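You operate a simulated robot arm through the tools that you are given. There is no shell and no other tool. Be economical: measure what you need, move in short steps, check, and stop when the job is done.

You are at the controls of a simulated robot arm. One attempt, no reset.

JOB
Put things in order on the cart top. At the end: the beige plate peg stands on top of the purple small tin; the white filter pod from the cart top stands where the blue bag clip stood; the blue bag clip stands on top of the yellow pepper; the black bottle stopper stands on top of the brown potato; whatever was shut is shut again. Leave all else as you found it, and nothing knocked over.
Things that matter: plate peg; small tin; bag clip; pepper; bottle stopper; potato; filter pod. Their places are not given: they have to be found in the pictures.

Only the result counts: the job must be done as asked and must still hold three seconds after the hand-in. Knocking over, shifting, dropping, spilling or breaking anything else fails it. Lids that push on must go on centred and level and be pressed home; caps that screw on are set level and turned clockwise until they are tight.

ROBOT AND FRAMES
A 7-joint arm with a two-finger parallel gripper, fixed in place. Base frame: the origin is at the foot of the arm, x ahead of it, y to its left, z up; the work surface is at about z = 0.88. Readings come in m, degrees, newtons and seconds.
With the tool pointing down near the work surface it reaches from about 0.3 to 0.7 m from the base axis. Its first joint turns from -66.0 to 66.0 degrees. Payload 1.57 kg.
The tool frame sits at the grasp point between the pads (the TCP): z along the fingers, y along the line on which they close. The tips reach 0.03 m beyond it. Largest opening 0.11 m; finger width 0.024, thickness 0.012; the body of the gripper, 0.048 by 0.112 m, starts 0.078 m behind the TCP.
Orientation is that of the tool frame in the base frame, as a unit quaternion [w, x, y, z]. With the fingers straight down and closing along the base's y, the tool's x points along the base's -x, its y along +y and its z along -z.

CONTROLS
- The arm moves only by the tool arm_command. Its argument "plan" is a list of rows, each an object of numbers (a shift or turn left out is 0, a gripper value left out holds the last): "dx", "dy", "dz": the shift along the base's x, y, z in m; "ax", "ay", "az": the turn, a rotation vector about the base's x, y, z in degrees. In form: [{"dx": .., "dy": .., "dz": .., "ax": .., "ay": .., "az": ..}, ...]. A call has 1 to 8 rows; each row shifts and turns the commanded pose from where the row before left it. "jaw" is the finger opening in m, from 0 to 0.11, set as the call begins (left out, the last holds). Each row takes 0.2 s and may step no farther than 0.05 m and 8.6 degrees from the row before; otherwise, or with a gripper value out of range, the whole call is refused. Where a pose cannot be reached the arm comes as near as it can. A force on the tool above 40 N (or 10 N above the force at the start of the call, whichever is more), or a blocked arm, ends the call early, and 0.2 s more pass. The fingers move at their own pace (about 0.108 m/s each) and stop on an object; they squeeze with about 39 N. The grip force told is the motor's: it shows also when the fingers shut on nothing. Time passes only in rows, and 0.2 s behind the last, so rows that do not move let the fingers close. It gives the time, the measured TCP pose, the force on the tool (base axes), the opening and the grip force at its end, in the units of the frame above (readings bear some noise).
- Cameras (640 x 400 px; columns grow to the right, rows downward): "scene" is fixed at [0.1815, -0.4229, 1.3898]; the picture's right is [0.47, -0.88, 0.00], its down [-0.62, -0.33, -0.71] and it looks along [0.62, 0.33, -0.71] (base axes); focal length 241 px, centre (320, 200). "wrist" rides on the gripper at [-0.036, 0, -0.08] in the tool frame; the picture's right is [0.00, -1.00, 0.00], its down [0.97, 0.00, -0.24] and it looks along [0.24, 0.00, 0.97] (tool axes); focal length 218 px, centre (320, 200).
- camera(camera): a new picture of that camera. No time passes.
- pixel_to_xyz(camera, pixels): for up to 12 pixels [column, row] of the newest picture of that camera ("zoom" is the newest enlarged one), the place [x, y, z] in the base frame of the surface seen there, good to about 0.002 m. No time passes.
- zoom(camera, box): a new picture of the part [left, top, right, bottom] of that camera's present view, enlarged. No time passes.
- close_job(): hands the job in; it is judged then, once.

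Go step by step. Measure first, check grasps and placings, and put right what went wrong. The budget is 80 turns and 38 pictures, counting those below and the enlarged ones. Unless the task says otherwise, let go and move clear before handing in, and close with one line.

The tools are called after "Request:" as name(argument=value, ...) on one line, values as JSON. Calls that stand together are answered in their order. arm_command: Moves the arm, as the interface text tells. Its arguments: {"type":"object","properties":{"plan":{"type":"array"},"jaw":{"type":"number"}},"required":["plan"]} The other tools are called the same way: camera (camera) takes a picture; pixel_to_xyz (camera, pixels) gives the place of the surface under pixels of a picture; zoom (camera, box) takes an enlarged picture of a part of a camera's view; close_job () hands the job in.

At the start:

```text
time_s: 0.0
tcp_pos: [0.4467, -0.1923, 1.2023]
orientation: [0.0, 0.0, 1.0, 0.0]
wrist_force: [-0.3, 0.7, -0.5]
finger_gap: 0.11
grasp_force: 0.0
```

scene: 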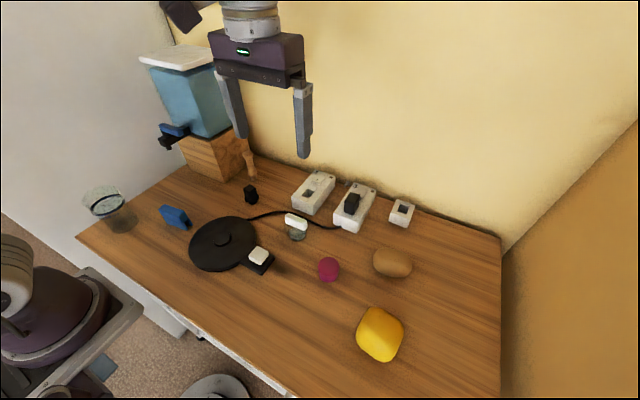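
wrist: 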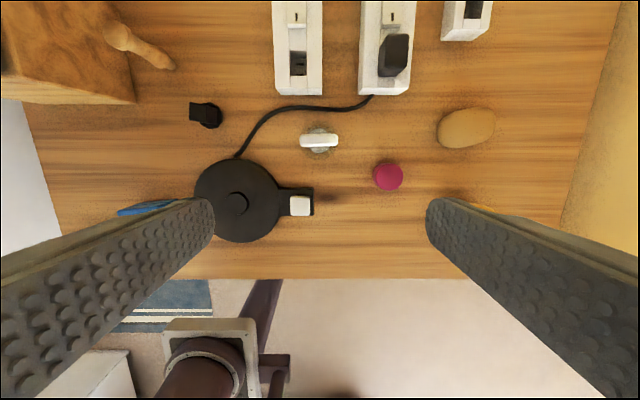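

The opening pictures show the magenta tin near (330,270), the potato near (392,262), the pepper near (380,335), the blue clip near (175,217), and a black item near (250,195). I'll zoom in to identify the rest.

Request:
zoom(camera="scene", box=[220, 160, 420, 290])

Request:
zoom(camera="scene", box=[80, 100, 280, 240])

Request:
zoom(camera="wrist", box=[100, 0, 520, 260])

```text
3.08 times, centred on (320, 225) of scene
```

zoom: 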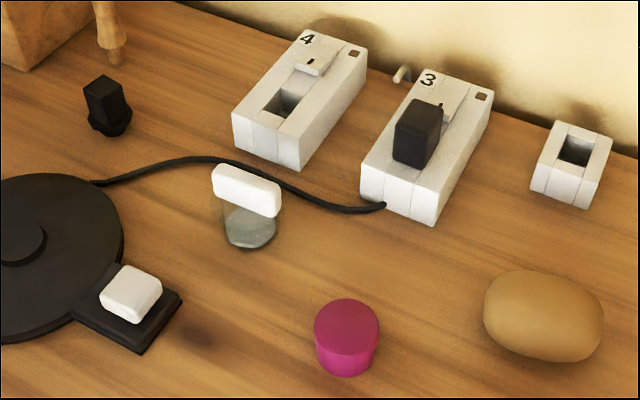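

```text
2.86 times, centred on (180, 170) of scene
```

zoom: 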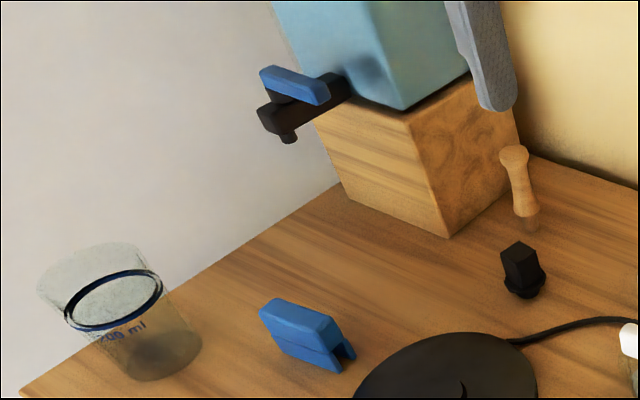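

```text
1.52 times, centred on (310, 130) of wrist
```

zoom: 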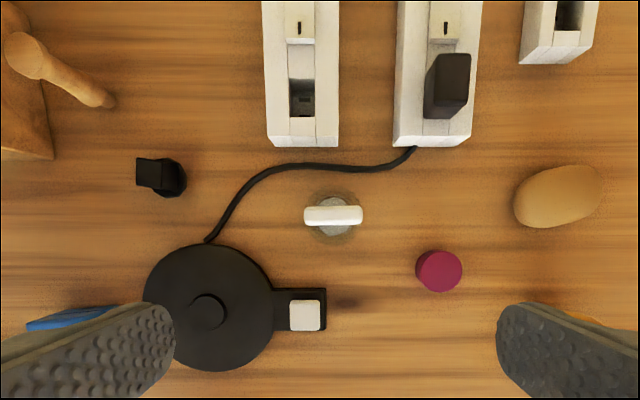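

The wooden peg is by the block. The white candidates are a bar on a glassy base (296,222) and a white cap on the hotplate's black foot (258,255). I'll measure them before taking a closer look.

Request:
pixel_to_xyz(camera="scene", pixels=[[296, 221], [298, 236], [258, 255], [330, 265], [329, 278], [392, 258], [379, 325], [176, 212], [173, 222], [250, 190], [251, 203], [243, 155]])

Request:
zoom(camera="scene", box=[270, 200, 330, 250])

```text
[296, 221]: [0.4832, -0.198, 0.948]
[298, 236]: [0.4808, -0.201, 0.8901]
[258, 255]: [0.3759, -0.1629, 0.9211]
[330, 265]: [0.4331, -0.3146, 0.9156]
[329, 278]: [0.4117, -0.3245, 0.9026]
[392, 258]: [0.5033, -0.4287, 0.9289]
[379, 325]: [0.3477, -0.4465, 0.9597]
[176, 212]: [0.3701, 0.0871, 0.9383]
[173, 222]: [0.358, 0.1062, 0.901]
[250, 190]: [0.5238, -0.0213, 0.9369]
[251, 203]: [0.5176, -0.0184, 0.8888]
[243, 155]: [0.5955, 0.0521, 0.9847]
```

```text
8.00 times, centred on (300, 225) of scene
```

zoom: 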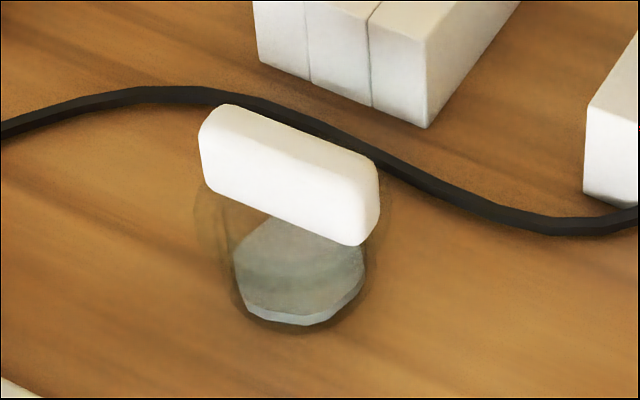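

The white bar at (296,221) is at about z = 0.948, above a glassy cup. I'll lower the wrist camera to look at both white items up close.

Request:
arm_command(plan=[{"dx": 0.0, "dy": 0.01, "dz": -0.04}, {"dx": 0.0, "dy": 0.01, "dz": -0.04}, {"dx": 0.0, "dz": -0.04}], jaw=0.11)

Request:
camera(camera="wrist")

```text
time_s: 0.8
tcp_pos: [0.4478, -0.1711, 1.0823]
orientation: [0.001, 0.0, 1.0, 0.0]
wrist_force: [-0.3, 0.3, 0.4]
finger_gap: 0.1099
grasp_force: 0.1
```

```text
31 pictures are left
```

wrist: 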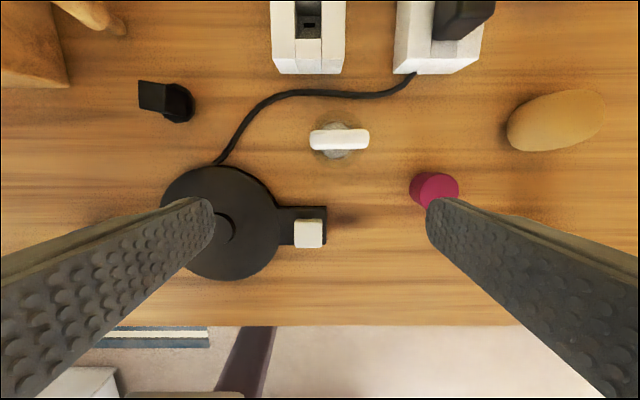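

Request:
zoom(camera="wrist", box=[270, 100, 400, 260])

Request:
zoom(camera="scene", box=[235, 235, 290, 285])

```text
2.50 times, centred on (335, 180) of wrist
```

zoom: 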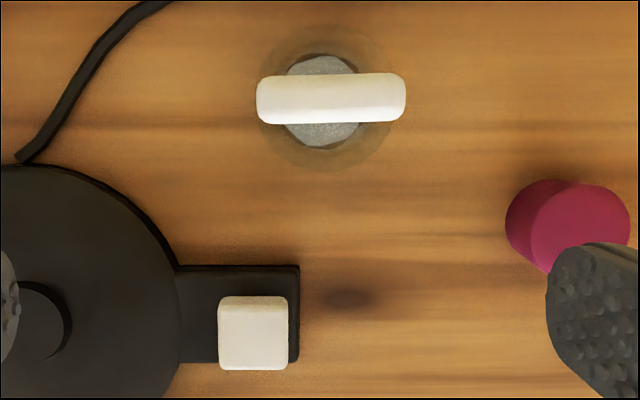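

```text
8.00 times, centred on (262, 260) of scene
```

zoom: 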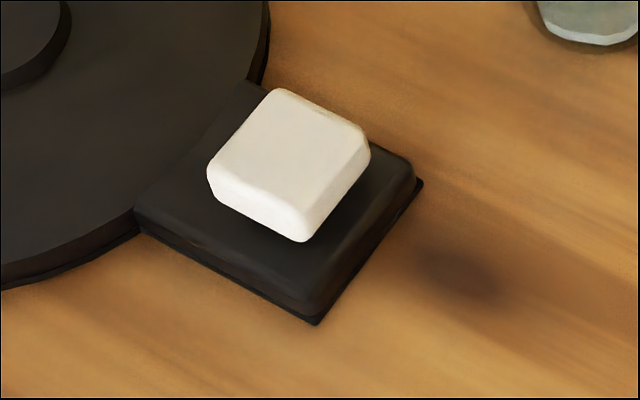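

The object at (340,138) looks like a clear vessel or cover with a white bar handle and a pale puck inside. The white cube on the black foot may be a switch, so I'll measure both.

Request:
pixel_to_xyz(camera="zoom", pixels=[[225, 165], [280, 105], [350, 140], [300, 205], [290, 150], [290, 225], [180, 215], [310, 280], [390, 180], [250, 100], [60, 200], [420, 280]])

Request:
pixel_to_xyz(camera="wrist", pixels=[[340, 135], [312, 139], [367, 139], [340, 125], [340, 130], [340, 146], [340, 155], [340, 162], [325, 155], [320, 160], [355, 155], [340, 116]])

```text
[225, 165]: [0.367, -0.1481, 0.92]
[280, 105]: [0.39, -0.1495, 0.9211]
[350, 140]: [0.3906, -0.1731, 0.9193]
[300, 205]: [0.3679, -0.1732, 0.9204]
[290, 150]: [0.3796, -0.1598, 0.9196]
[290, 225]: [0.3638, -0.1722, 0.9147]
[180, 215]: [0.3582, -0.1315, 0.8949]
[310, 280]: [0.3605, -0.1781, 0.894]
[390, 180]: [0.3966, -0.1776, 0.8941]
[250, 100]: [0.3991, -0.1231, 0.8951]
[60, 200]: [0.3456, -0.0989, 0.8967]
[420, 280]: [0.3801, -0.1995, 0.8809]
```

```text
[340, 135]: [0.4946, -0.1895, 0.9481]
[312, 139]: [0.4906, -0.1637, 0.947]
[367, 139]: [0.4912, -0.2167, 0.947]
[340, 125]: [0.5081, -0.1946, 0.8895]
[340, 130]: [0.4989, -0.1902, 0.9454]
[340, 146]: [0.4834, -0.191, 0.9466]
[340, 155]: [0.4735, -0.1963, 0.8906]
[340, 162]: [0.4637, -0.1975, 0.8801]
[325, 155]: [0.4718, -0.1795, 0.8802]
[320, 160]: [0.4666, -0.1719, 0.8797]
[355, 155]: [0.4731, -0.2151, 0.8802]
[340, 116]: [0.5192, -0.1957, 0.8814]
```

The cube's top is level at 0.920 on a black stem, so it looks like a fixture switch. The bar over the glass (top 0.948) covers a puck with its top at 0.89, so it is probably a clear cover over the pod. I'll measure the obstacles and the clip, then view the clip from above.

Request:
pixel_to_xyz(camera="scene", pixels=[[170, 130], [165, 142], [187, 128], [215, 155], [240, 178], [250, 172], [247, 146], [195, 100], [205, 60], [225, 135], [110, 195], [125, 225]])

Request:
arm_command(plan=[{"dx": -0.02, "dy": 0.05}, {"dx": -0.02, "dy": 0.05}, {"dx": -0.02, "dy": 0.05}, {"dy": 0.05}, {"dy": 0.05}])

Request:
camera(camera="wrist")

```text
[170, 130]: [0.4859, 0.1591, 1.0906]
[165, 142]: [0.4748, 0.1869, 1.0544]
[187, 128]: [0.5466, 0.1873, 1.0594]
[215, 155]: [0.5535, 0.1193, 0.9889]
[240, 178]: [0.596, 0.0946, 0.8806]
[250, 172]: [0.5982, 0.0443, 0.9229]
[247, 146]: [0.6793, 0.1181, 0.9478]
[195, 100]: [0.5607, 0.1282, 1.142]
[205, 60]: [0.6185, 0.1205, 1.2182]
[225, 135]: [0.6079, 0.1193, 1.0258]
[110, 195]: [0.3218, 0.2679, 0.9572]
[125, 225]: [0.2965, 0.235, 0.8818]
```

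```text
refused: row 1 steps farther than a row can; nothing moved
```

```text
28 pictures are left
```

wrist: 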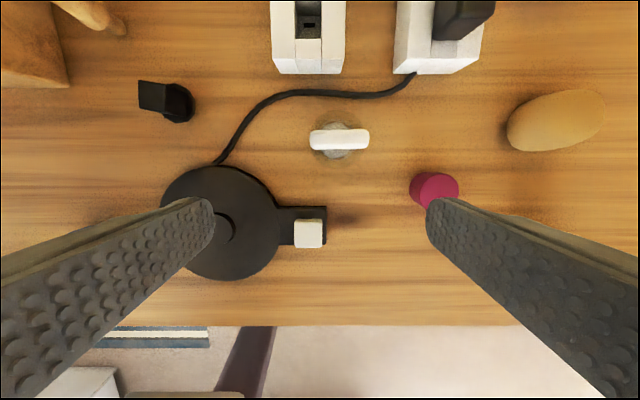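

That move was refused because a step was too long. The dispenser's tap is at x≈0.48, y≈0.17 and clear of the path, so I'll repeat with smaller steps.

Request:
arm_command(plan=[{"dx": -0.01, "dy": 0.043}, {"dx": -0.01, "dy": 0.043}, {"dx": -0.01, "dy": 0.043}, {"dx": -0.01, "dy": 0.043}, {"dx": -0.01, "dy": 0.043}, {"dx": -0.008, "dy": 0.043}])

Request:
camera(camera="wrist")

```text
time_s: 2.2
tcp_pos: [0.3882, 0.0873, 1.08]
orientation: [-0.001, 0.0, 1.0, 0.001]
wrist_force: [1.2, -0.1, -0.1]
finger_gap: 0.1098
grasp_force: 0.1
```

```text
27 pictures are left
```

wrist: 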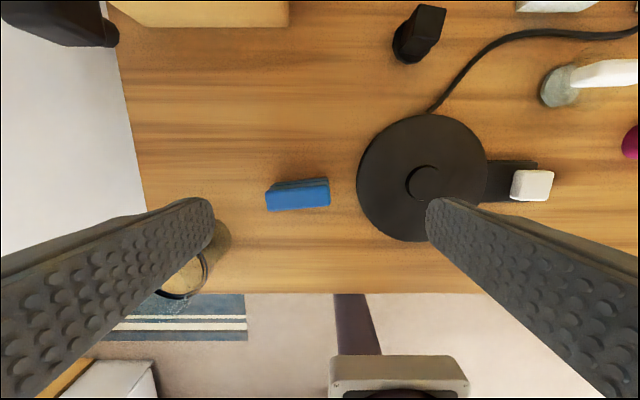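

The clip is at (298,195), with its long side nearly along y. I'll measure its edges.

Request:
pixel_to_xyz(camera="wrist", pixels=[[270, 193], [326, 188], [297, 198], [297, 186], [270, 206], [327, 203], [298, 181], [326, 179], [297, 206], [274, 185], [575, 80], [558, 90]])

Request:
zoom(camera="wrist", box=[250, 165, 350, 225])

Request:
zoom(camera="wrist", box=[520, 40, 640, 120])

```text
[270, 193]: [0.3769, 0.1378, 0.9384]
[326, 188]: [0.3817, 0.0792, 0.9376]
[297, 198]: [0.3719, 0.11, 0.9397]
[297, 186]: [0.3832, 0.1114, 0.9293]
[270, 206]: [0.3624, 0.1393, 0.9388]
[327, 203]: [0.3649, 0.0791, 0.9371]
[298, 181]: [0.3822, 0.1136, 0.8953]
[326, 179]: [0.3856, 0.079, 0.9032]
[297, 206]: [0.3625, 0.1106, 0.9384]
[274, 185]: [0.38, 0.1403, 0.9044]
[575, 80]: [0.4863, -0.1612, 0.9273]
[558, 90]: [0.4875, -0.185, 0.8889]
```

```text
6.40 times, centred on (300, 195) of wrist
```

zoom: 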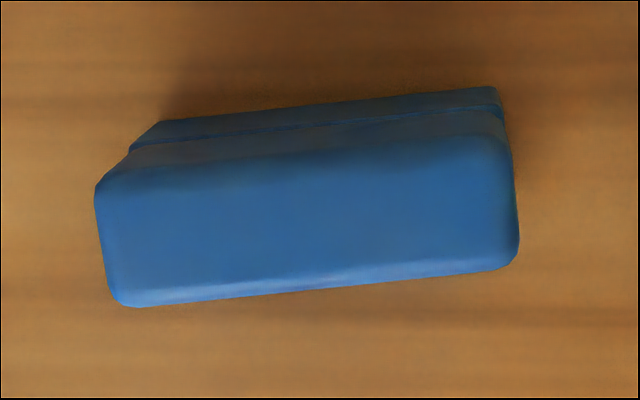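

```text
5.00 times, centred on (580, 80) of wrist
```

zoom: 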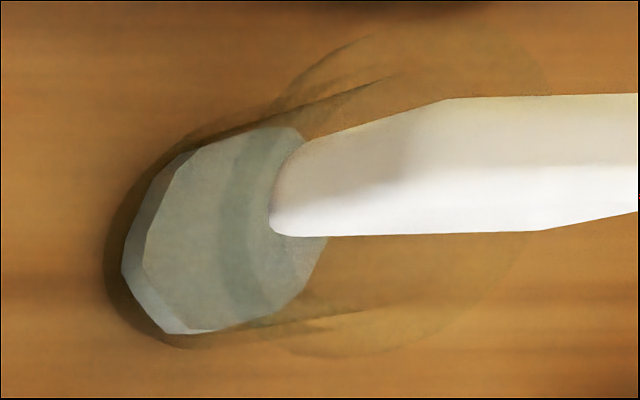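

The clip is centred at about (0.371, 0.109), spans y 0.079–0.139 with its top at z=0.9385, and is turned about 5°. I'll align over it with a 0.08 opening and descend to grip its ends.

Request:
arm_command(plan=[{"dx": -0.0172, "dy": 0.0217, "az": 5}, {"dz": -0.045}, {"dz": -0.045}, {"dz": -0.04}, {"dz": -0.02}], jaw=0.08)

Request:
camera(camera="wrist")

```text
time_s: 3.4
tcp_pos: [0.3719, 0.1052, 0.9313]
orientation: [-0.001, -0.045, 0.999, 0.0]
wrist_force: [0.2, -0.4, 0.2]
finger_gap: 0.0799
grasp_force: 0.1
```

```text
24 pictures are left
```

wrist: 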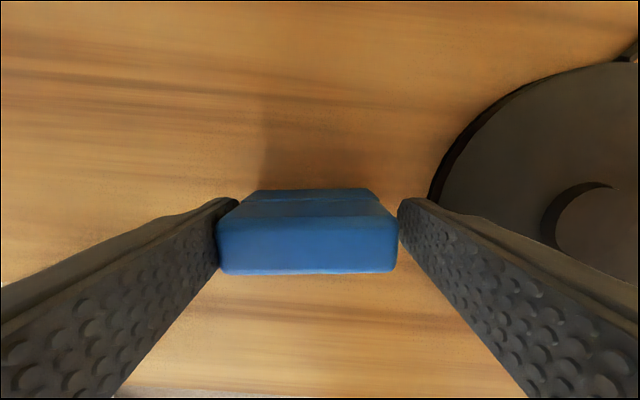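

The clip sits square between the fingers. I'll lower slightly, close, and lift.

Request:
arm_command(plan=[{"dz": -0.005}, {}, {}, {"dz": 0.02}], jaw=0.0)

```text
time_s: 4.4
tcp_pos: [0.3717, 0.1068, 0.9445]
orientation: [0.0, -0.044, 0.999, 0.0]
wrist_force: [0.2, 0.0, -0.6]
finger_gap: 0.0693
grasp_force: 38.5
```

The grip holds at 38.5 N with a 0.069 gap. I'll lift and measure the pepper, potato, tin and stopper tops.

Request:
arm_command(plan=[{"dz": 0.045}, {"dz": 0.045}, {"dz": 0.045}, {"dy": -0.045}, {"dy": -0.045}, {"dy": -0.045}, {"dy": -0.045}, {"dy": -0.045}])

Request:
zoom(camera="scene", box=[310, 230, 430, 370])

```text
time_s: 6.2
tcp_pos: [0.3693, -0.1166, 1.0853]
orientation: [-0.001, -0.045, 0.999, 0.0]
wrist_force: [0.4, -1.1, -0.2]
finger_gap: 0.0691
grasp_force: 38.7
```

```text
2.86 times, centred on (370, 300) of scene
```

zoom: 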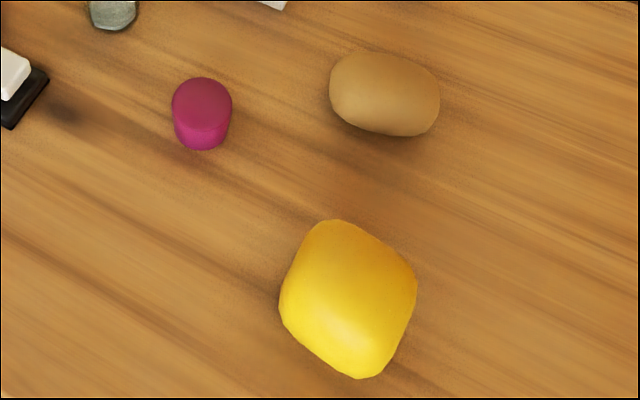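

Request:
pixel_to_xyz(camera="zoom", pixels=[[340, 240], [310, 270], [340, 270], [375, 270], [310, 300], [340, 300], [380, 300], [340, 330], [370, 340], [300, 250], [400, 290], [355, 285]])

Request:
pixel_to_xyz(camera="zoom", pixels=[[385, 60], [355, 70], [385, 75], [415, 80], [385, 90], [360, 95], [410, 100], [345, 85], [430, 95], [202, 100], [180, 100], [225, 100]])

```text
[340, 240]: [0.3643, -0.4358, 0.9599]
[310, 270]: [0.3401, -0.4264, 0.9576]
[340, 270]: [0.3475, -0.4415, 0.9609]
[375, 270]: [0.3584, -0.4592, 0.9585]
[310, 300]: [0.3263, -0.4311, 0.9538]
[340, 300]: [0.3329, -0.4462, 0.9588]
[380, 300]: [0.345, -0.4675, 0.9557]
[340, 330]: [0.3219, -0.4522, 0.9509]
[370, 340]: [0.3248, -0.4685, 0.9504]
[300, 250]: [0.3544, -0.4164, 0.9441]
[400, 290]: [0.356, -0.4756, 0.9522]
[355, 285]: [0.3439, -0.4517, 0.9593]
```

```text
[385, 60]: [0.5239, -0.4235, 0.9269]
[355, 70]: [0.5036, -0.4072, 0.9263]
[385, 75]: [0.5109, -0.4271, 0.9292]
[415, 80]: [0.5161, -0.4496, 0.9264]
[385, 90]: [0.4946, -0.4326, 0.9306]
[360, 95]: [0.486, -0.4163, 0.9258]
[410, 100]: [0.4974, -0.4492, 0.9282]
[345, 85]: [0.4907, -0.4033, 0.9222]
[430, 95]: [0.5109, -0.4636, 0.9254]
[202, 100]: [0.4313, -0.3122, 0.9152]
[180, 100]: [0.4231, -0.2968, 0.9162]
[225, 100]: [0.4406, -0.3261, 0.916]
```

The pepper's top peaks near (0.350, -0.443, 0.961). The clip's bottom is about 0.046 below the TCP, so I'll move above the pepper.

Request:
arm_command(plan=[{"dx": -0.0025, "dy": -0.0408}, {"dx": -0.0025, "dy": -0.0408}, {"dx": -0.0025, "dy": -0.0408}, {"dx": -0.0025, "dy": -0.0408}, {"dx": -0.0025, "dy": -0.0408}, {"dx": -0.0025, "dy": -0.0408}, {"dx": -0.0025, "dy": -0.0408}, {"dx": -0.0015, "dy": -0.0408}])

Request:
arm_command(plan=[{"dz": -0.03}, {"dz": -0.03}, {}])

Request:
zoom(camera="scene", box=[300, 200, 460, 370])

```text
time_s: 8.0
tcp_pos: [0.3525, -0.4424, 1.083]
orientation: [0.0, -0.045, 0.999, 0.001]
wrist_force: [-0.7, 0.1, -0.3]
finger_gap: 0.0692
grasp_force: 38.7
```

```text
time_s: 8.8
tcp_pos: [0.3537, -0.4416, 1.0232]
orientation: [0.0, -0.043, 0.999, -0.001]
wrist_force: [-0.3, 0.3, -0.5]
finger_gap: 0.0689
grasp_force: 38.8
```

```text
2.35 times, centred on (380, 285) of scene
```

zoom: 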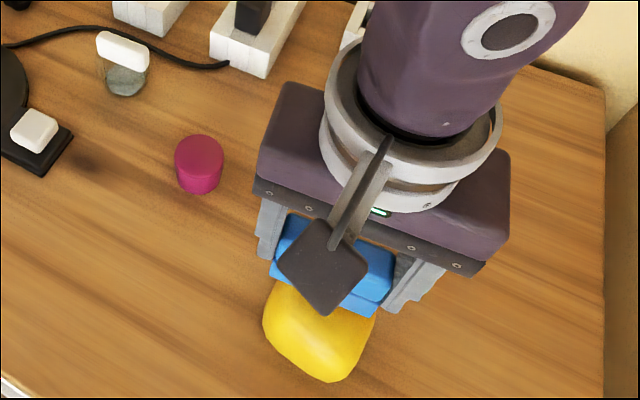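

The clip hangs over the pepper. I'll lower in small steps and watch the force.

Request:
arm_command(plan=[{"dx": -0.003, "dz": -0.006}, {"dz": -0.006}, {"dz": -0.002}])

Request:
arm_command(plan=[{"dz": -0.0015}, {}])

```text
time_s: 9.6
tcp_pos: [0.3497, -0.4419, 1.0081]
orientation: [0.0, -0.044, 0.999, 0.0]
wrist_force: [0.2, -0.1, 0.4]
finger_gap: 0.069
grasp_force: 39.1
```

```text
time_s: 10.2
tcp_pos: [0.3487, -0.4426, 1.007]
orientation: [0.001, -0.044, 0.999, -0.001]
wrist_force: [1.1, 2.6, 12.5]
finger_gap: 0.0687
grasp_force: 38.9
```

It touched down at 12.5 N, just where predicted. I'll ease off 0.5 mm, open the jaws and rise.

Request:
arm_command(plan=[{"dz": 0.0005}, {}], jaw=0.09)

Request:
arm_command(plan=[{"dz": 0.02}, {"dz": 0.03}, {"dz": 0.04}, {"dx": 0.04, "dz": 0.01}, {"dx": 0.04}, {"dx": 0.03}])

Request:
camera(camera="wrist")

```text
time_s: 10.8
tcp_pos: [0.3493, -0.4415, 1.0066]
orientation: [0.001, -0.044, 0.999, 0.001]
wrist_force: [-0.2, -0.8, 0.9]
finger_gap: 0.0899
grasp_force: 0.0
```

```text
time_s: 12.2
tcp_pos: [0.4247, -0.4412, 1.1053]
orientation: [-0.003, -0.051, 0.999, -0.001]
wrist_force: [-0.5, -0.7, 0.0]
finger_gap: 0.0898
grasp_force: 0.1
out of reach, approached as far as the arm can: row 6
```

```text
21 pictures are left
```

wrist: 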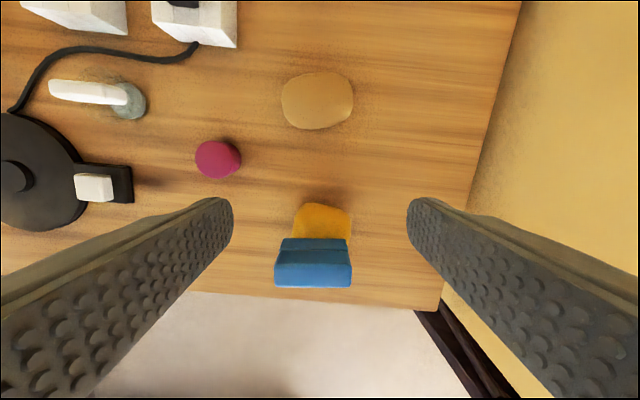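

The clip stands squarely on the pepper at (313,262). I'll measure the potato's top from here and check the clip's level.

Request:
pixel_to_xyz(camera="wrist", pixels=[[318, 80], [318, 90], [318, 100], [318, 110], [318, 120], [300, 100], [308, 100], [328, 100], [338, 100], [290, 100], [348, 100], [318, 73]])

Request:
pixel_to_xyz(camera="wrist", pixels=[[282, 260], [345, 260], [313, 255], [313, 280], [215, 155], [218, 145], [205, 160], [232, 155], [90, 92], [115, 93], [127, 100], [132, 112]])

```text
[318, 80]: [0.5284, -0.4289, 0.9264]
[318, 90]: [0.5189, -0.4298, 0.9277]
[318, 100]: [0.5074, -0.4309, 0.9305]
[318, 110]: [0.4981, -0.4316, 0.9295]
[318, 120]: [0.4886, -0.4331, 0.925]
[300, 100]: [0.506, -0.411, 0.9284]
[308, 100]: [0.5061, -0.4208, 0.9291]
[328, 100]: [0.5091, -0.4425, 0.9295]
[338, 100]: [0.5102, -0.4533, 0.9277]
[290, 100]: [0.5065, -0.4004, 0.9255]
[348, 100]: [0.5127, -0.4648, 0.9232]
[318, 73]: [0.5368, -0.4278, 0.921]
```

```text
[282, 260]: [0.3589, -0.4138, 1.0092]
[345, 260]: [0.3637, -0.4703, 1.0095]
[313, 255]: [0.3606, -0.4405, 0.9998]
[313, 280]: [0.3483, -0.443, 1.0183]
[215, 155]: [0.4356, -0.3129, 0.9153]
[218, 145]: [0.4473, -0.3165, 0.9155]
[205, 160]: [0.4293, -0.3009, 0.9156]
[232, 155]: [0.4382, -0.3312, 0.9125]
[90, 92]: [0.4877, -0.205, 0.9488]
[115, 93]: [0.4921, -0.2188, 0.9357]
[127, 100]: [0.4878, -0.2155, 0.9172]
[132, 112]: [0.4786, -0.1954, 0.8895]
```

The clip is set. The potato peaks near (0.505, -0.431, 0.930), and the tin's top is centred near (0.434, -0.313, 0.915). Next I'll view the stopper from above.

Request:
arm_command(plan=[{"dy": 0.048, "dx": -0.01, "az": -5}, {"dy": 0.048}, {"dy": 0.048}, {"dy": 0.048}, {"dy": 0.048}, {"dy": 0.048}, {"dy": 0.048}, {"dy": 0.048, "dx": 0.01}], jaw=0.08)

Request:
arm_command(plan=[{"dy": 0.025, "dx": 0.035, "dz": -0.02}, {"dx": 0.03, "dz": -0.02}])

Request:
camera(camera="wrist")

```text
time_s: 14.0
tcp_pos: [0.4264, -0.057, 1.1078]
orientation: [0.001, 0.0, 1.0, 0.0]
wrist_force: [-0.5, 0.1, -0.2]
finger_gap: 0.0799
grasp_force: 0.1
```

```text
time_s: 14.6
tcp_pos: [0.4921, -0.033, 1.0663]
orientation: [0.0, 0.0, 1.0, 0.001]
wrist_force: [0.9, 0.1, -0.7]
finger_gap: 0.0802
grasp_force: 0.1
```

```text
20 pictures are left
```

wrist: 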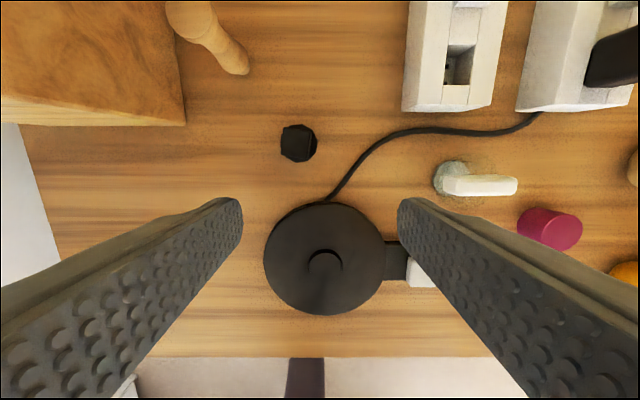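

Request:
zoom(camera="wrist", box=[268, 115, 328, 170])

Request:
pixel_to_xyz(camera="wrist", pixels=[[298, 143], [287, 135], [305, 133], [290, 153], [308, 153], [314, 143], [298, 158], [187, 12], [205, 5], [200, 20], [240, 65], [215, 40]])

```text
7.27 times, centred on (298, 142) of wrist
```

zoom: 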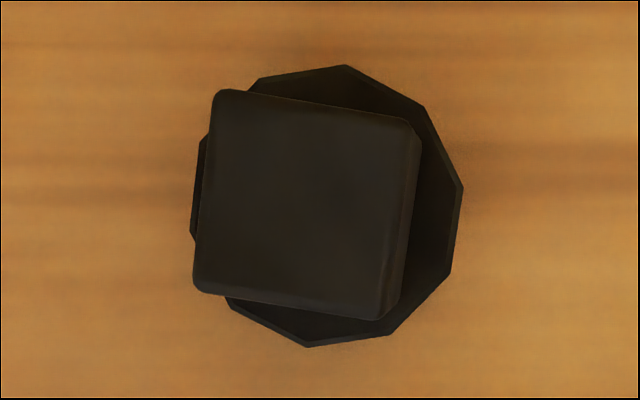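

```text
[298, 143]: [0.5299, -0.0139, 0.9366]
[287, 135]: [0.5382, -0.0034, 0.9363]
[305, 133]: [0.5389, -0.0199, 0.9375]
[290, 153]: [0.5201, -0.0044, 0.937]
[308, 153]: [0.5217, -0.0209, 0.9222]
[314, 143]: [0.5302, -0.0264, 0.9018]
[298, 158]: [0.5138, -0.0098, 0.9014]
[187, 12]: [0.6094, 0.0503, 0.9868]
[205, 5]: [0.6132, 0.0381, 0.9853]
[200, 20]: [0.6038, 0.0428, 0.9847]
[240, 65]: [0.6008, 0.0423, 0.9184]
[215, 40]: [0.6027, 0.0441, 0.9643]
```

The stopper's square head is centred at (0.530, -0.0125) with its top at 0.937, turned about 8.5°. Its flange top is near 0.902, so I'll keep the tips above that.

Request:
arm_command(plan=[{"dx": 0.038, "dy": 0.0205, "az": -8.5}, {"dz": -0.04}, {"dz": -0.04}, {"dz": -0.04}, {"dz": -0.009}, {}], jaw=0.055)

Request:
camera(camera="wrist")

```text
time_s: 16.0
tcp_pos: [0.5353, -0.0152, 0.9405]
orientation: [0.0, 0.074, 0.997, -0.001]
wrist_force: [1.1, -0.2, -0.2]
finger_gap: 0.0553
grasp_force: 0.0
```

```text
18 pictures are left
```

wrist: 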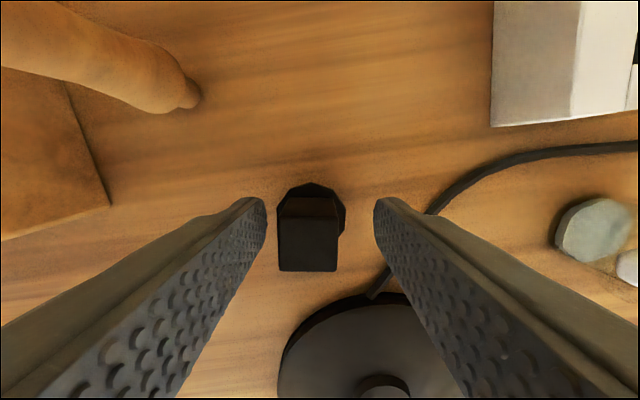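

It's aligned in turn, with the stopper about 3 mm to the left and the TCP about 5 mm too far forward. I'll correct, then grip and lift.

Request:
arm_command(plan=[{"dx": -0.004, "dy": 0.003, "dz": -0.005}, {}])

Request:
arm_command(plan=[{}, {}, {}, {"dz": 0.02}], jaw=0.0)

```text
time_s: 16.6
tcp_pos: [0.529, -0.0131, 0.9344]
orientation: [0.0, 0.074, 0.997, 0.0]
wrist_force: [-0.3, -0.2, -0.1]
finger_gap: 0.0549
grasp_force: 0.0
```

```text
time_s: 17.6
tcp_pos: [0.5289, -0.0123, 0.9526]
orientation: [0.0, 0.074, 0.997, -0.001]
wrist_force: [1.1, -0.3, -1.0]
finger_gap: 0.0251
grasp_force: 36.0
```

The stopper is held with a 0.025 gap at 36 N. I'll lift it and carry it toward the potato, approaching at low height because of reach.

Request:
arm_command(plan=[{"dz": 0.04}, {"dz": 0.04}, {"dx": -0.013, "dy": -0.046}, {"dx": -0.013, "dy": -0.046}, {"dx": -0.013, "dy": -0.046}, {"dx": -0.013, "dy": -0.046}, {"dx": -0.013, "dy": -0.046}, {"dx": -0.004, "dy": -0.046}])

Request:
arm_command(plan=[{"dy": -0.047}, {"dy": -0.047}, {"dy": -0.047, "dz": -0.01}, {"dx": 0.02, "dz": -0.01}, {"dx": 0.02, "dz": -0.005}, {}])

```text
time_s: 19.4
tcp_pos: [0.4565, -0.2852, 1.028]
orientation: [0.001, 0.074, 0.997, 0.0]
wrist_force: [0.1, 0.5, -0.5]
finger_gap: 0.0248
grasp_force: 36.1
```

```text
time_s: 20.8
tcp_pos: [0.4885, -0.4234, 0.9988]
orientation: [-0.013, 0.073, 0.997, 0.01]
wrist_force: [-0.1, -0.6, -2.0]
finger_gap: 0.0249
grasp_force: 36.5
out of reach, approached as far as the arm can: row 5
```

The reach ends at r≈0.647 with a slight forced tilt, and the potato's peak is at r≈0.664. I'll return the stopper to its old spot, regrip it with the hand tilted about 17° so the tips reach outward, and then place it upright.

Request:
arm_command(plan=[{"dx": -0.02, "dz": 0.01}, {"dx": -0.015, "dz": 0.02}, {"dy": 0.047}, {"dy": 0.047}, {"dy": 0.047}, {"dy": 0.047}, {"dy": 0.047}, {"dy": 0.047}])

Request:
arm_command(plan=[{"dx": 0.02, "dy": 0.043}, {"dx": 0.02, "dy": 0.043}, {"dx": 0.02, "dy": 0.03}, {}])

```text
time_s: 22.6
tcp_pos: [0.4649, -0.1431, 1.0391]
orientation: [0.0, 0.074, 0.997, 0.0]
wrist_force: [-0.3, -0.2, -0.9]
finger_gap: 0.0245
grasp_force: 36.6
```

```text
time_s: 23.6
tcp_pos: [0.5221, -0.0254, 1.0355]
orientation: [0.0, 0.074, 0.997, 0.0]
wrist_force: [0.2, -0.3, -0.6]
finger_gap: 0.0249
grasp_force: 36.8
```

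The hand is vertical again. I'll lower the stopper onto its old spot; contact should come near TCP z=0.9345.

Request:
arm_command(plan=[{"dx": 0.006, "dy": 0.012, "dz": -0.04}, {"dz": -0.04}, {"dz": -0.013}, {"dz": -0.004}, {}])

Request:
arm_command(plan=[{"dz": -0.002}, {"dz": -0.001}, {}])

```text
time_s: 24.8
tcp_pos: [0.5281, -0.0147, 0.9404]
orientation: [0.0, 0.074, 0.997, 0.0]
wrist_force: [0.6, 0.0, -1.9]
finger_gap: 0.0249
grasp_force: 36.9
```

```text
time_s: 25.6
tcp_pos: [0.5287, -0.0162, 0.9373]
orientation: [0.0, 0.075, 0.997, 0.0]
wrist_force: [-0.7, -1.2, -0.8]
finger_gap: 0.0249
grasp_force: 36.2
```

Request:
arm_command(plan=[{"dz": -0.0015}, {"dz": -0.001}, {"dz": -0.0005}])

```text
time_s: 26.4
tcp_pos: [0.528, -0.0157, 0.9344]
orientation: [0.001, 0.075, 0.997, 0.001]
wrist_force: [-0.2, 1.2, 9.2]
finger_gap: 0.0247
grasp_force: 36.8
```

The stopper touches the table at z=0.9344. I'll release, rise, tilt 17° about the closing axis, and come down again.

Request:
arm_command(plan=[{}, {"dz": 0.03}, {"dz": 0.03}, {"ax": -1.3, "ay": -8.4}, {"ax": -1.3, "ay": -8.4}, {"dx": -0.003, "dz": -0.03}, {}], jaw=0.05)

Request:
camera(camera="wrist")

```text
time_s: 28.0
tcp_pos: [0.5255, -0.0151, 0.965]
orientation: [0.149, 0.073, 0.986, -0.013]
wrist_force: [-0.3, -0.2, 0.3]
finger_gap: 0.05
grasp_force: 0.1
```

```text
17 pictures are left
```

wrist: 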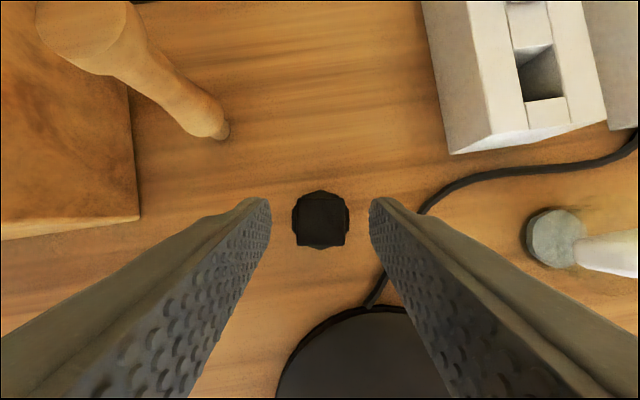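

The tilt is right (tool z has +0.29 in x) and the stopper is centred at (320,218). I'll descend, grip and lift.

Request:
arm_command(plan=[{"dz": -0.02}, {"dz": -0.0085}, {}])

Request:
arm_command(plan=[{}, {}, {}, {"dz": 0.02}, {"dz": 0.035}, {"dz": 0.04}], jaw=0.0)

```text
time_s: 28.8
tcp_pos: [0.5237, -0.0164, 0.9347]
orientation: [0.147, 0.073, 0.986, -0.012]
wrist_force: [-0.7, 0.0, -0.2]
finger_gap: 0.05
grasp_force: 0.0
```

```text
time_s: 30.2
tcp_pos: [0.5221, -0.0168, 1.0323]
orientation: [0.147, 0.073, 0.986, -0.012]
wrist_force: [-0.7, -0.2, -1.2]
finger_gap: 0.025
grasp_force: 36.8
```

The stopper is regripped, its centre about 5 mm ahead of the TCP in x. I'll carry it to the potato.

Request:
arm_command(plan=[{"dx": -0.012, "dy": -0.046}, {"dx": -0.012, "dy": -0.046}, {"dx": -0.012, "dy": -0.046}, {"dx": -0.012, "dy": -0.046}, {"dx": -0.012, "dy": -0.046}, {"dy": -0.046}, {"dy": -0.046}, {"dy": -0.046}])

Request:
arm_command(plan=[{"dy": -0.03}, {"dx": 0.015, "dy": -0.015, "dz": -0.01}, {"dx": 0.021, "dz": -0.01}, {}])

```text
time_s: 32.0
tcp_pos: [0.4633, -0.3827, 1.0351]
orientation: [0.147, 0.073, 0.986, -0.012]
wrist_force: [-0.7, -0.6, 0.4]
finger_gap: 0.025
grasp_force: 36.8
```

```text
time_s: 33.0
tcp_pos: [0.5032, -0.4281, 1.0115]
orientation: [0.148, 0.073, 0.986, -0.012]
wrist_force: [-0.6, 0.6, -0.6]
finger_gap: 0.0248
grasp_force: 36.4
```

It's reachable now. I'll look before lowering.

Request:
arm_command(plan=[{"dx": -0.003, "dy": -0.002, "dz": -0.01}, {}])

Request:
camera(camera="wrist")

```text
time_s: 33.6
tcp_pos: [0.5006, -0.4312, 1.002]
orientation: [0.147, 0.073, 0.986, -0.011]
wrist_force: [0.4, -1.5, -0.6]
finger_gap: 0.0252
grasp_force: 36.4
```

```text
16 pictures are left
```

wrist: 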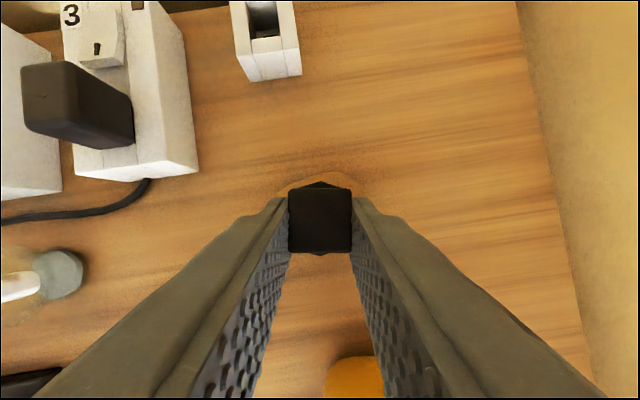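

Request:
pixel_to_xyz(camera="wrist", pixels=[[320, 195], [320, 215], [320, 235], [320, 248], [295, 220], [345, 220], [320, 184], [300, 186]])

Request:
arm_command(plan=[{"dz": -0.008}, {"dz": -0.004}, {}])

```text
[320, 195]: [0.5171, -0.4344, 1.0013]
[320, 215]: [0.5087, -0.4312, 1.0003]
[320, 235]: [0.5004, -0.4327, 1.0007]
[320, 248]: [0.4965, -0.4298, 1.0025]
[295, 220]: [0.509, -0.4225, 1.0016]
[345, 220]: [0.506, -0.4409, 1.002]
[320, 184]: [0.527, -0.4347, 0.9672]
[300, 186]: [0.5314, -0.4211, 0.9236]
```

```text
time_s: 34.4
tcp_pos: [0.4989, -0.4318, 0.9875]
orientation: [0.148, 0.074, 0.986, -0.012]
wrist_force: [-0.7, -0.1, -0.2]
finger_gap: 0.0249
grasp_force: 37.0
```

The stopper's top is level at (0.506, -0.432), right over the peak. I'll lower until it touches.

Request:
arm_command(plan=[{"dx": -0.001, "dz": -0.001}, {}])

Request:
arm_command(plan=[{"dz": -0.001}, {}])

```text
time_s: 35.0
tcp_pos: [0.496, -0.4321, 0.9879]
orientation: [0.147, 0.074, 0.986, -0.011]
wrist_force: [0.3, 0.6, -1.0]
finger_gap: 0.0249
grasp_force: 36.9
```

```text
time_s: 35.6
tcp_pos: [0.4967, -0.4328, 0.9876]
orientation: [0.148, 0.074, 0.986, -0.012]
wrist_force: [0.9, 0.2, -0.4]
finger_gap: 0.0251
grasp_force: 36.6
```

Request:
arm_command(plan=[{"dx": 0.001, "dz": -0.001}, {"dz": -0.0005}, {}])

```text
time_s: 36.4
tcp_pos: [0.4969, -0.4308, 0.9856]
orientation: [0.147, 0.073, 0.986, -0.012]
wrist_force: [2.2, 0.1, 2.5]
finger_gap: 0.0249
grasp_force: 36.9
```

Request:
arm_command(plan=[{"dz": -0.0005}, {}])

```text
time_s: 37.0
tcp_pos: [0.4977, -0.433, 0.9838]
orientation: [0.149, 0.074, 0.986, -0.012]
wrist_force: [-0.6, 3.7, 11.4]
finger_gap: 0.0251
grasp_force: 36.4
```

It's in firm contact at 11 N. I'll ease off slightly, open, and withdraw along the tool axis.

Request:
arm_command(plan=[{"dz": 0.0005}, {}, {}], jaw=0.05)

Request:
arm_command(plan=[{"dx": -0.006, "dz": 0.02}, {"dx": -0.012, "dz": 0.03}, {"dx": -0.02, "dz": 0.03}, {"dy": 0.045, "ax": 1.3, "ay": 8.4}, {"dy": 0.045, "ax": 1.3, "ay": 8.4}, {"dy": 0.045}])

Request:
zoom(camera="scene", box=[300, 200, 460, 370])

```text
time_s: 37.8
tcp_pos: [0.4971, -0.4324, 0.9843]
orientation: [0.147, 0.074, 0.986, -0.012]
wrist_force: [0.3, 0.7, 0.4]
finger_gap: 0.0502
grasp_force: 0.1
```

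```text
time_s: 39.2
tcp_pos: [0.4564, -0.2993, 1.0655]
orientation: [0.0, 0.075, 0.997, 0.0]
wrist_force: [0.0, 0.9, -0.2]
finger_gap: 0.0499
grasp_force: 0.0
```

```text
2.35 times, centred on (380, 285) of scene
```

zoom: 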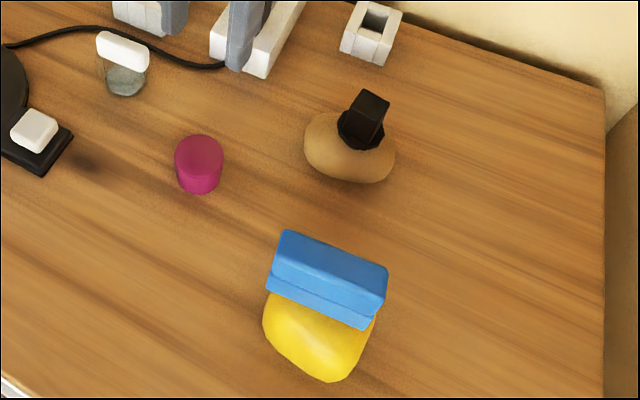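

Both stand. I'll check that the stopper's top is level.

Request:
pixel_to_xyz(camera="zoom", pixels=[[363, 93], [385, 100], [380, 116], [356, 108], [370, 104], [342, 120], [375, 146], [320, 135], [390, 160]])

```text
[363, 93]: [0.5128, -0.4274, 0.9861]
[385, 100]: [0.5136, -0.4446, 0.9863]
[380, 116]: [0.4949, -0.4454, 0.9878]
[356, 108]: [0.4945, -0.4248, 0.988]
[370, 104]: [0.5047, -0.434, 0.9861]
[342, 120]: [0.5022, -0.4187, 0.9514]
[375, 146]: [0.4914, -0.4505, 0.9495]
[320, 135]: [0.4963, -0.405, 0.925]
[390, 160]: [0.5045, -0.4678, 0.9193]
```

The stopper is within about 5° of level and centred on the peak; I'll recheck it later. Now I'll look at the peg.

Request:
zoom(camera="scene", box=[220, 135, 290, 185])

Request:
arm_command(plan=[{"dy": 0.045, "az": 8.5}, {"dy": 0.045}, {"dy": 0.045}, {"dy": 0.045}, {"dy": 0.045}, {"dx": 0.02, "dy": 0.04}, {"dx": 0.035, "dy": 0.03}, {"dx": 0.03, "dy": 0.02}], jaw=0.06)

Request:
camera(camera="wrist")

```text
8.00 times, centred on (255, 160) of scene
```

zoom: 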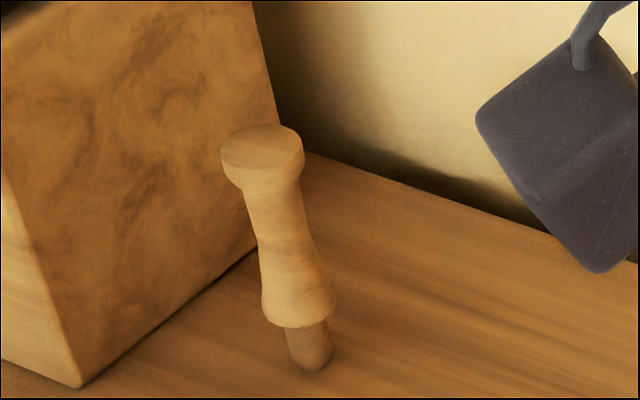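

```text
time_s: 41.0
tcp_pos: [0.5446, 0.0209, 1.0647]
orientation: [0.0, 0.0, 1.0, 0.001]
wrist_force: [0.6, 0.4, -0.3]
finger_gap: 0.0599
grasp_force: 0.1
```

```text
13 pictures are left
```

wrist: 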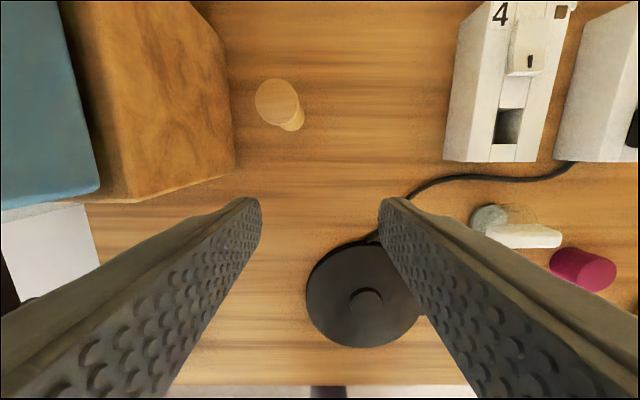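

The peg's flat round head is at (277,100). I'll measure the head and body.

Request:
pixel_to_xyz(camera="wrist", pixels=[[277, 100], [258, 100], [296, 100], [277, 82], [277, 118], [300, 122], [295, 128], [230, 100], [225, 150]])

Request:
pixel_to_xyz(camera="scene", pixels=[[253, 178]])

Request:
pixel_to_xyz(camera="zoom", pixels=[[262, 145], [275, 190], [282, 230], [295, 290], [310, 350], [312, 368], [225, 150], [300, 150], [258, 240], [308, 235], [268, 300], [332, 298]])

```text
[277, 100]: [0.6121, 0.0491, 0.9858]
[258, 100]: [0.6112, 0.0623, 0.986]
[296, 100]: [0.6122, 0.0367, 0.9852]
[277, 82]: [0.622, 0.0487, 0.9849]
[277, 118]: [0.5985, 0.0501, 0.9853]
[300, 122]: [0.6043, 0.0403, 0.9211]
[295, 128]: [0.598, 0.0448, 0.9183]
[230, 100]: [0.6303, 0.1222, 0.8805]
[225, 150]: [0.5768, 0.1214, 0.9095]
```

```text
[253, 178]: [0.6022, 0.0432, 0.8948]
```

```text
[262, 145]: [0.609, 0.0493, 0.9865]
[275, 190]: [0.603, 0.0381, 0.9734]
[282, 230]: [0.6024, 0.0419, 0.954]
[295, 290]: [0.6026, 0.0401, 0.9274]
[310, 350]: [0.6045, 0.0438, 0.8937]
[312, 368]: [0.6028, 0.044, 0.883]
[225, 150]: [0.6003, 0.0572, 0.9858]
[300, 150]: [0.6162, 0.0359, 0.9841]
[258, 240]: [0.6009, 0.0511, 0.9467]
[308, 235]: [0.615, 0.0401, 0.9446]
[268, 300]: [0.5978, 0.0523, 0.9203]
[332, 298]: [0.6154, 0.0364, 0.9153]
```

The peg's axis is at (0.611, 0.049) with its top at 0.986. I'll check the dispenser lid for clearance before approaching.

Request:
pixel_to_xyz(camera="scene", pixels=[[212, 55], [205, 62], [190, 68], [211, 64], [215, 90], [225, 110], [212, 48], [195, 50]])

```text
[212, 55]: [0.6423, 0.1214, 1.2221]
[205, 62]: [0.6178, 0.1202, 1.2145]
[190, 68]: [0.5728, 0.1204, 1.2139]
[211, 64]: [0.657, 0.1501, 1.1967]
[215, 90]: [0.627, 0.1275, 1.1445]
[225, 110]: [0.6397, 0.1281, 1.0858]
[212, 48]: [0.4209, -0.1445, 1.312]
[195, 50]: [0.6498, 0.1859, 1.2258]
```

The lid edge is at y=0.12 and the hand's edge will be at about 0.105, so it's clear. I'll approach the peg.

Request:
arm_command(plan=[{"dx": 0.034, "dy": 0.014, "dz": -0.01}, {"dx": 0.032, "dy": 0.014, "dz": -0.02}, {}], jaw=0.06)

Request:
camera(camera="wrist")

```text
time_s: 41.8
tcp_pos: [0.6109, 0.0457, 1.0367]
orientation: [0.0, 0.0, 1.0, -0.001]
wrist_force: [-0.2, 0.1, -0.5]
finger_gap: 0.0597
grasp_force: 0.0
```

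```text
12 pictures are left
```

wrist: 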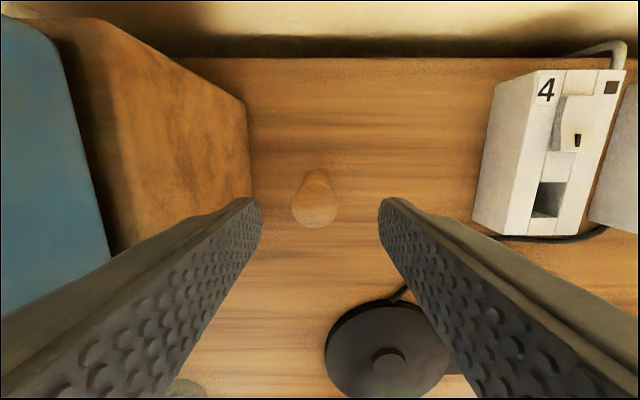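

The peg is centred within 3 mm. I'll descend to z≈0.968 and grip its head.

Request:
arm_command(plan=[{"dy": 0.0025, "dz": -0.03}, {"dz": -0.03}, {"dz": -0.008}, {}])

Request:
arm_command(plan=[{}, {}, {}, {}, {"dz": 0.01}], jaw=0.0)

```text
time_s: 42.8
tcp_pos: [0.6097, 0.0484, 0.9662]
orientation: [0.0, 0.0, 1.0, 0.0]
wrist_force: [1.0, -0.3, -0.7]
finger_gap: 0.06
grasp_force: 0.0
```

```text
time_s: 44.0
tcp_pos: [0.6122, 0.0475, 0.9766]
orientation: [0.001, 0.001, 1.0, 0.0]
wrist_force: [0.3, 0.1, -0.6]
finger_gap: 0.0211
grasp_force: 34.4
```

The peg is held at a 0.021 gap with its bottom about 0.087 below the TCP. I'll lift it and carry it toward the tin.

Request:
arm_command(plan=[{"dz": 0.03}, {"dz": 0.03}, {"dx": -0.04, "dz": 0.025}, {"dx": -0.04, "dy": -0.02}, {"dx": -0.03, "dy": -0.035}, {"dx": -0.03, "dy": -0.035}, {"dx": -0.02, "dy": -0.04}, {"dx": -0.018, "dy": -0.04}])

Request:
arm_command(plan=[{"dy": -0.04}, {"dy": -0.04}, {}])

Request:
camera(camera="wrist")

```text
time_s: 45.8
tcp_pos: [0.4297, -0.1221, 1.0589]
orientation: [0.001, 0.0, 1.0, 0.0]
wrist_force: [0.4, 1.0, -0.1]
finger_gap: 0.0213
grasp_force: 34.6
```

```text
time_s: 46.6
tcp_pos: [0.4277, -0.2017, 1.0594]
orientation: [0.0, 0.0, 1.0, 0.0]
wrist_force: [0.9, 0.3, 0.3]
finger_gap: 0.0211
grasp_force: 34.2
```

```text
11 pictures are left
```

wrist: 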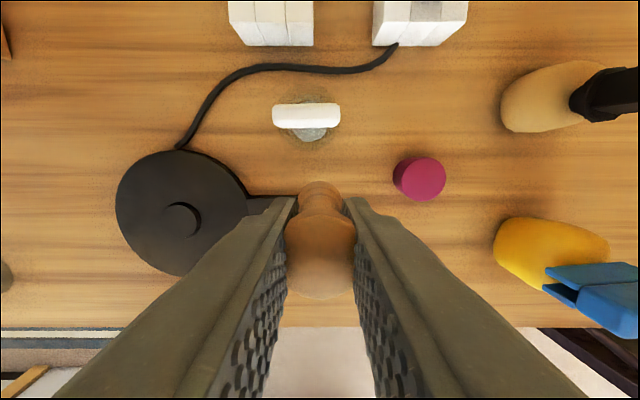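

The tin's top is at (424,179). I'll measure it and the held peg's head.

Request:
pixel_to_xyz(camera="wrist", pixels=[[424, 180], [405, 180], [443, 180], [424, 162], [424, 197], [412, 168], [437, 192], [320, 230], [320, 280], [320, 205], [320, 185], [320, 255]])

Request:
zoom(camera="wrist", box=[270, 140, 470, 310])

```text
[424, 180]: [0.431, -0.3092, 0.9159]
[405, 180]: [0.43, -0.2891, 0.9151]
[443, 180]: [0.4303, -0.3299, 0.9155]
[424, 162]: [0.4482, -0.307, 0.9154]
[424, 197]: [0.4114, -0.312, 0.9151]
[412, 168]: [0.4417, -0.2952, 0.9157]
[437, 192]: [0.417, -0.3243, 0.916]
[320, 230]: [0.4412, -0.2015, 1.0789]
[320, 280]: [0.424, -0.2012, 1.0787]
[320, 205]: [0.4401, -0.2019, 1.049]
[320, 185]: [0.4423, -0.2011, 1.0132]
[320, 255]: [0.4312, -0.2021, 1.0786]
```

```text
2.35 times, centred on (370, 225) of wrist
```

zoom: 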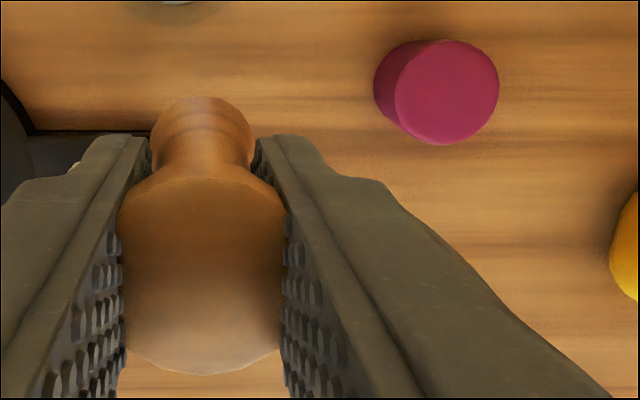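

The tin's centre is (0.431, -0.310) with its top at 0.9155. The peg's axis is now at (0.432, -0.202), with its bottom at about 0.973. I'll shift over and lower.

Request:
arm_command(plan=[{"dx": -0.001, "dy": -0.04}, {"dy": -0.04}, {"dy": -0.028}, {"dz": -0.03}, {"dz": -0.015}, {}])

Request:
zoom(camera="scene", box=[280, 180, 420, 300])

```text
time_s: 48.0
tcp_pos: [0.4295, -0.3107, 1.0145]
orientation: [0.0, 0.0, 1.0, 0.0]
wrist_force: [0.5, -0.5, -0.9]
finger_gap: 0.0211
grasp_force: 33.9
```

```text
3.33 times, centred on (350, 240) of scene
```

zoom: 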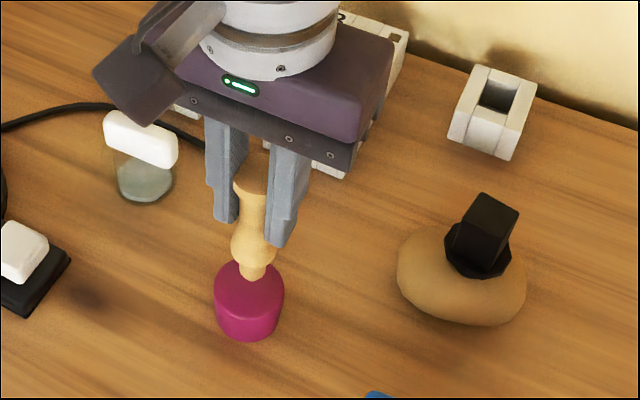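

The peg hangs over the tin. I'll check the dowel's offset by measuring.

Request:
pixel_to_xyz(camera="zoom", pixels=[[252, 274], [252, 268], [244, 268], [262, 268], [250, 290], [250, 308], [220, 288], [280, 290], [234, 270], [250, 235], [245, 180]])

```text
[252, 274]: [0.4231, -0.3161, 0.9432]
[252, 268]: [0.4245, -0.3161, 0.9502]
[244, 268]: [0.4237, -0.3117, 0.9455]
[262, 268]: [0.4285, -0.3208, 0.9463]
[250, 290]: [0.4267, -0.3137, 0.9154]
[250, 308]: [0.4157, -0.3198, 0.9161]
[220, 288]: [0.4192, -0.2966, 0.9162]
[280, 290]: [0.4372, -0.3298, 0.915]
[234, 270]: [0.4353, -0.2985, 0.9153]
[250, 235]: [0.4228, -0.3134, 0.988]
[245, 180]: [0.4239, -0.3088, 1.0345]
```

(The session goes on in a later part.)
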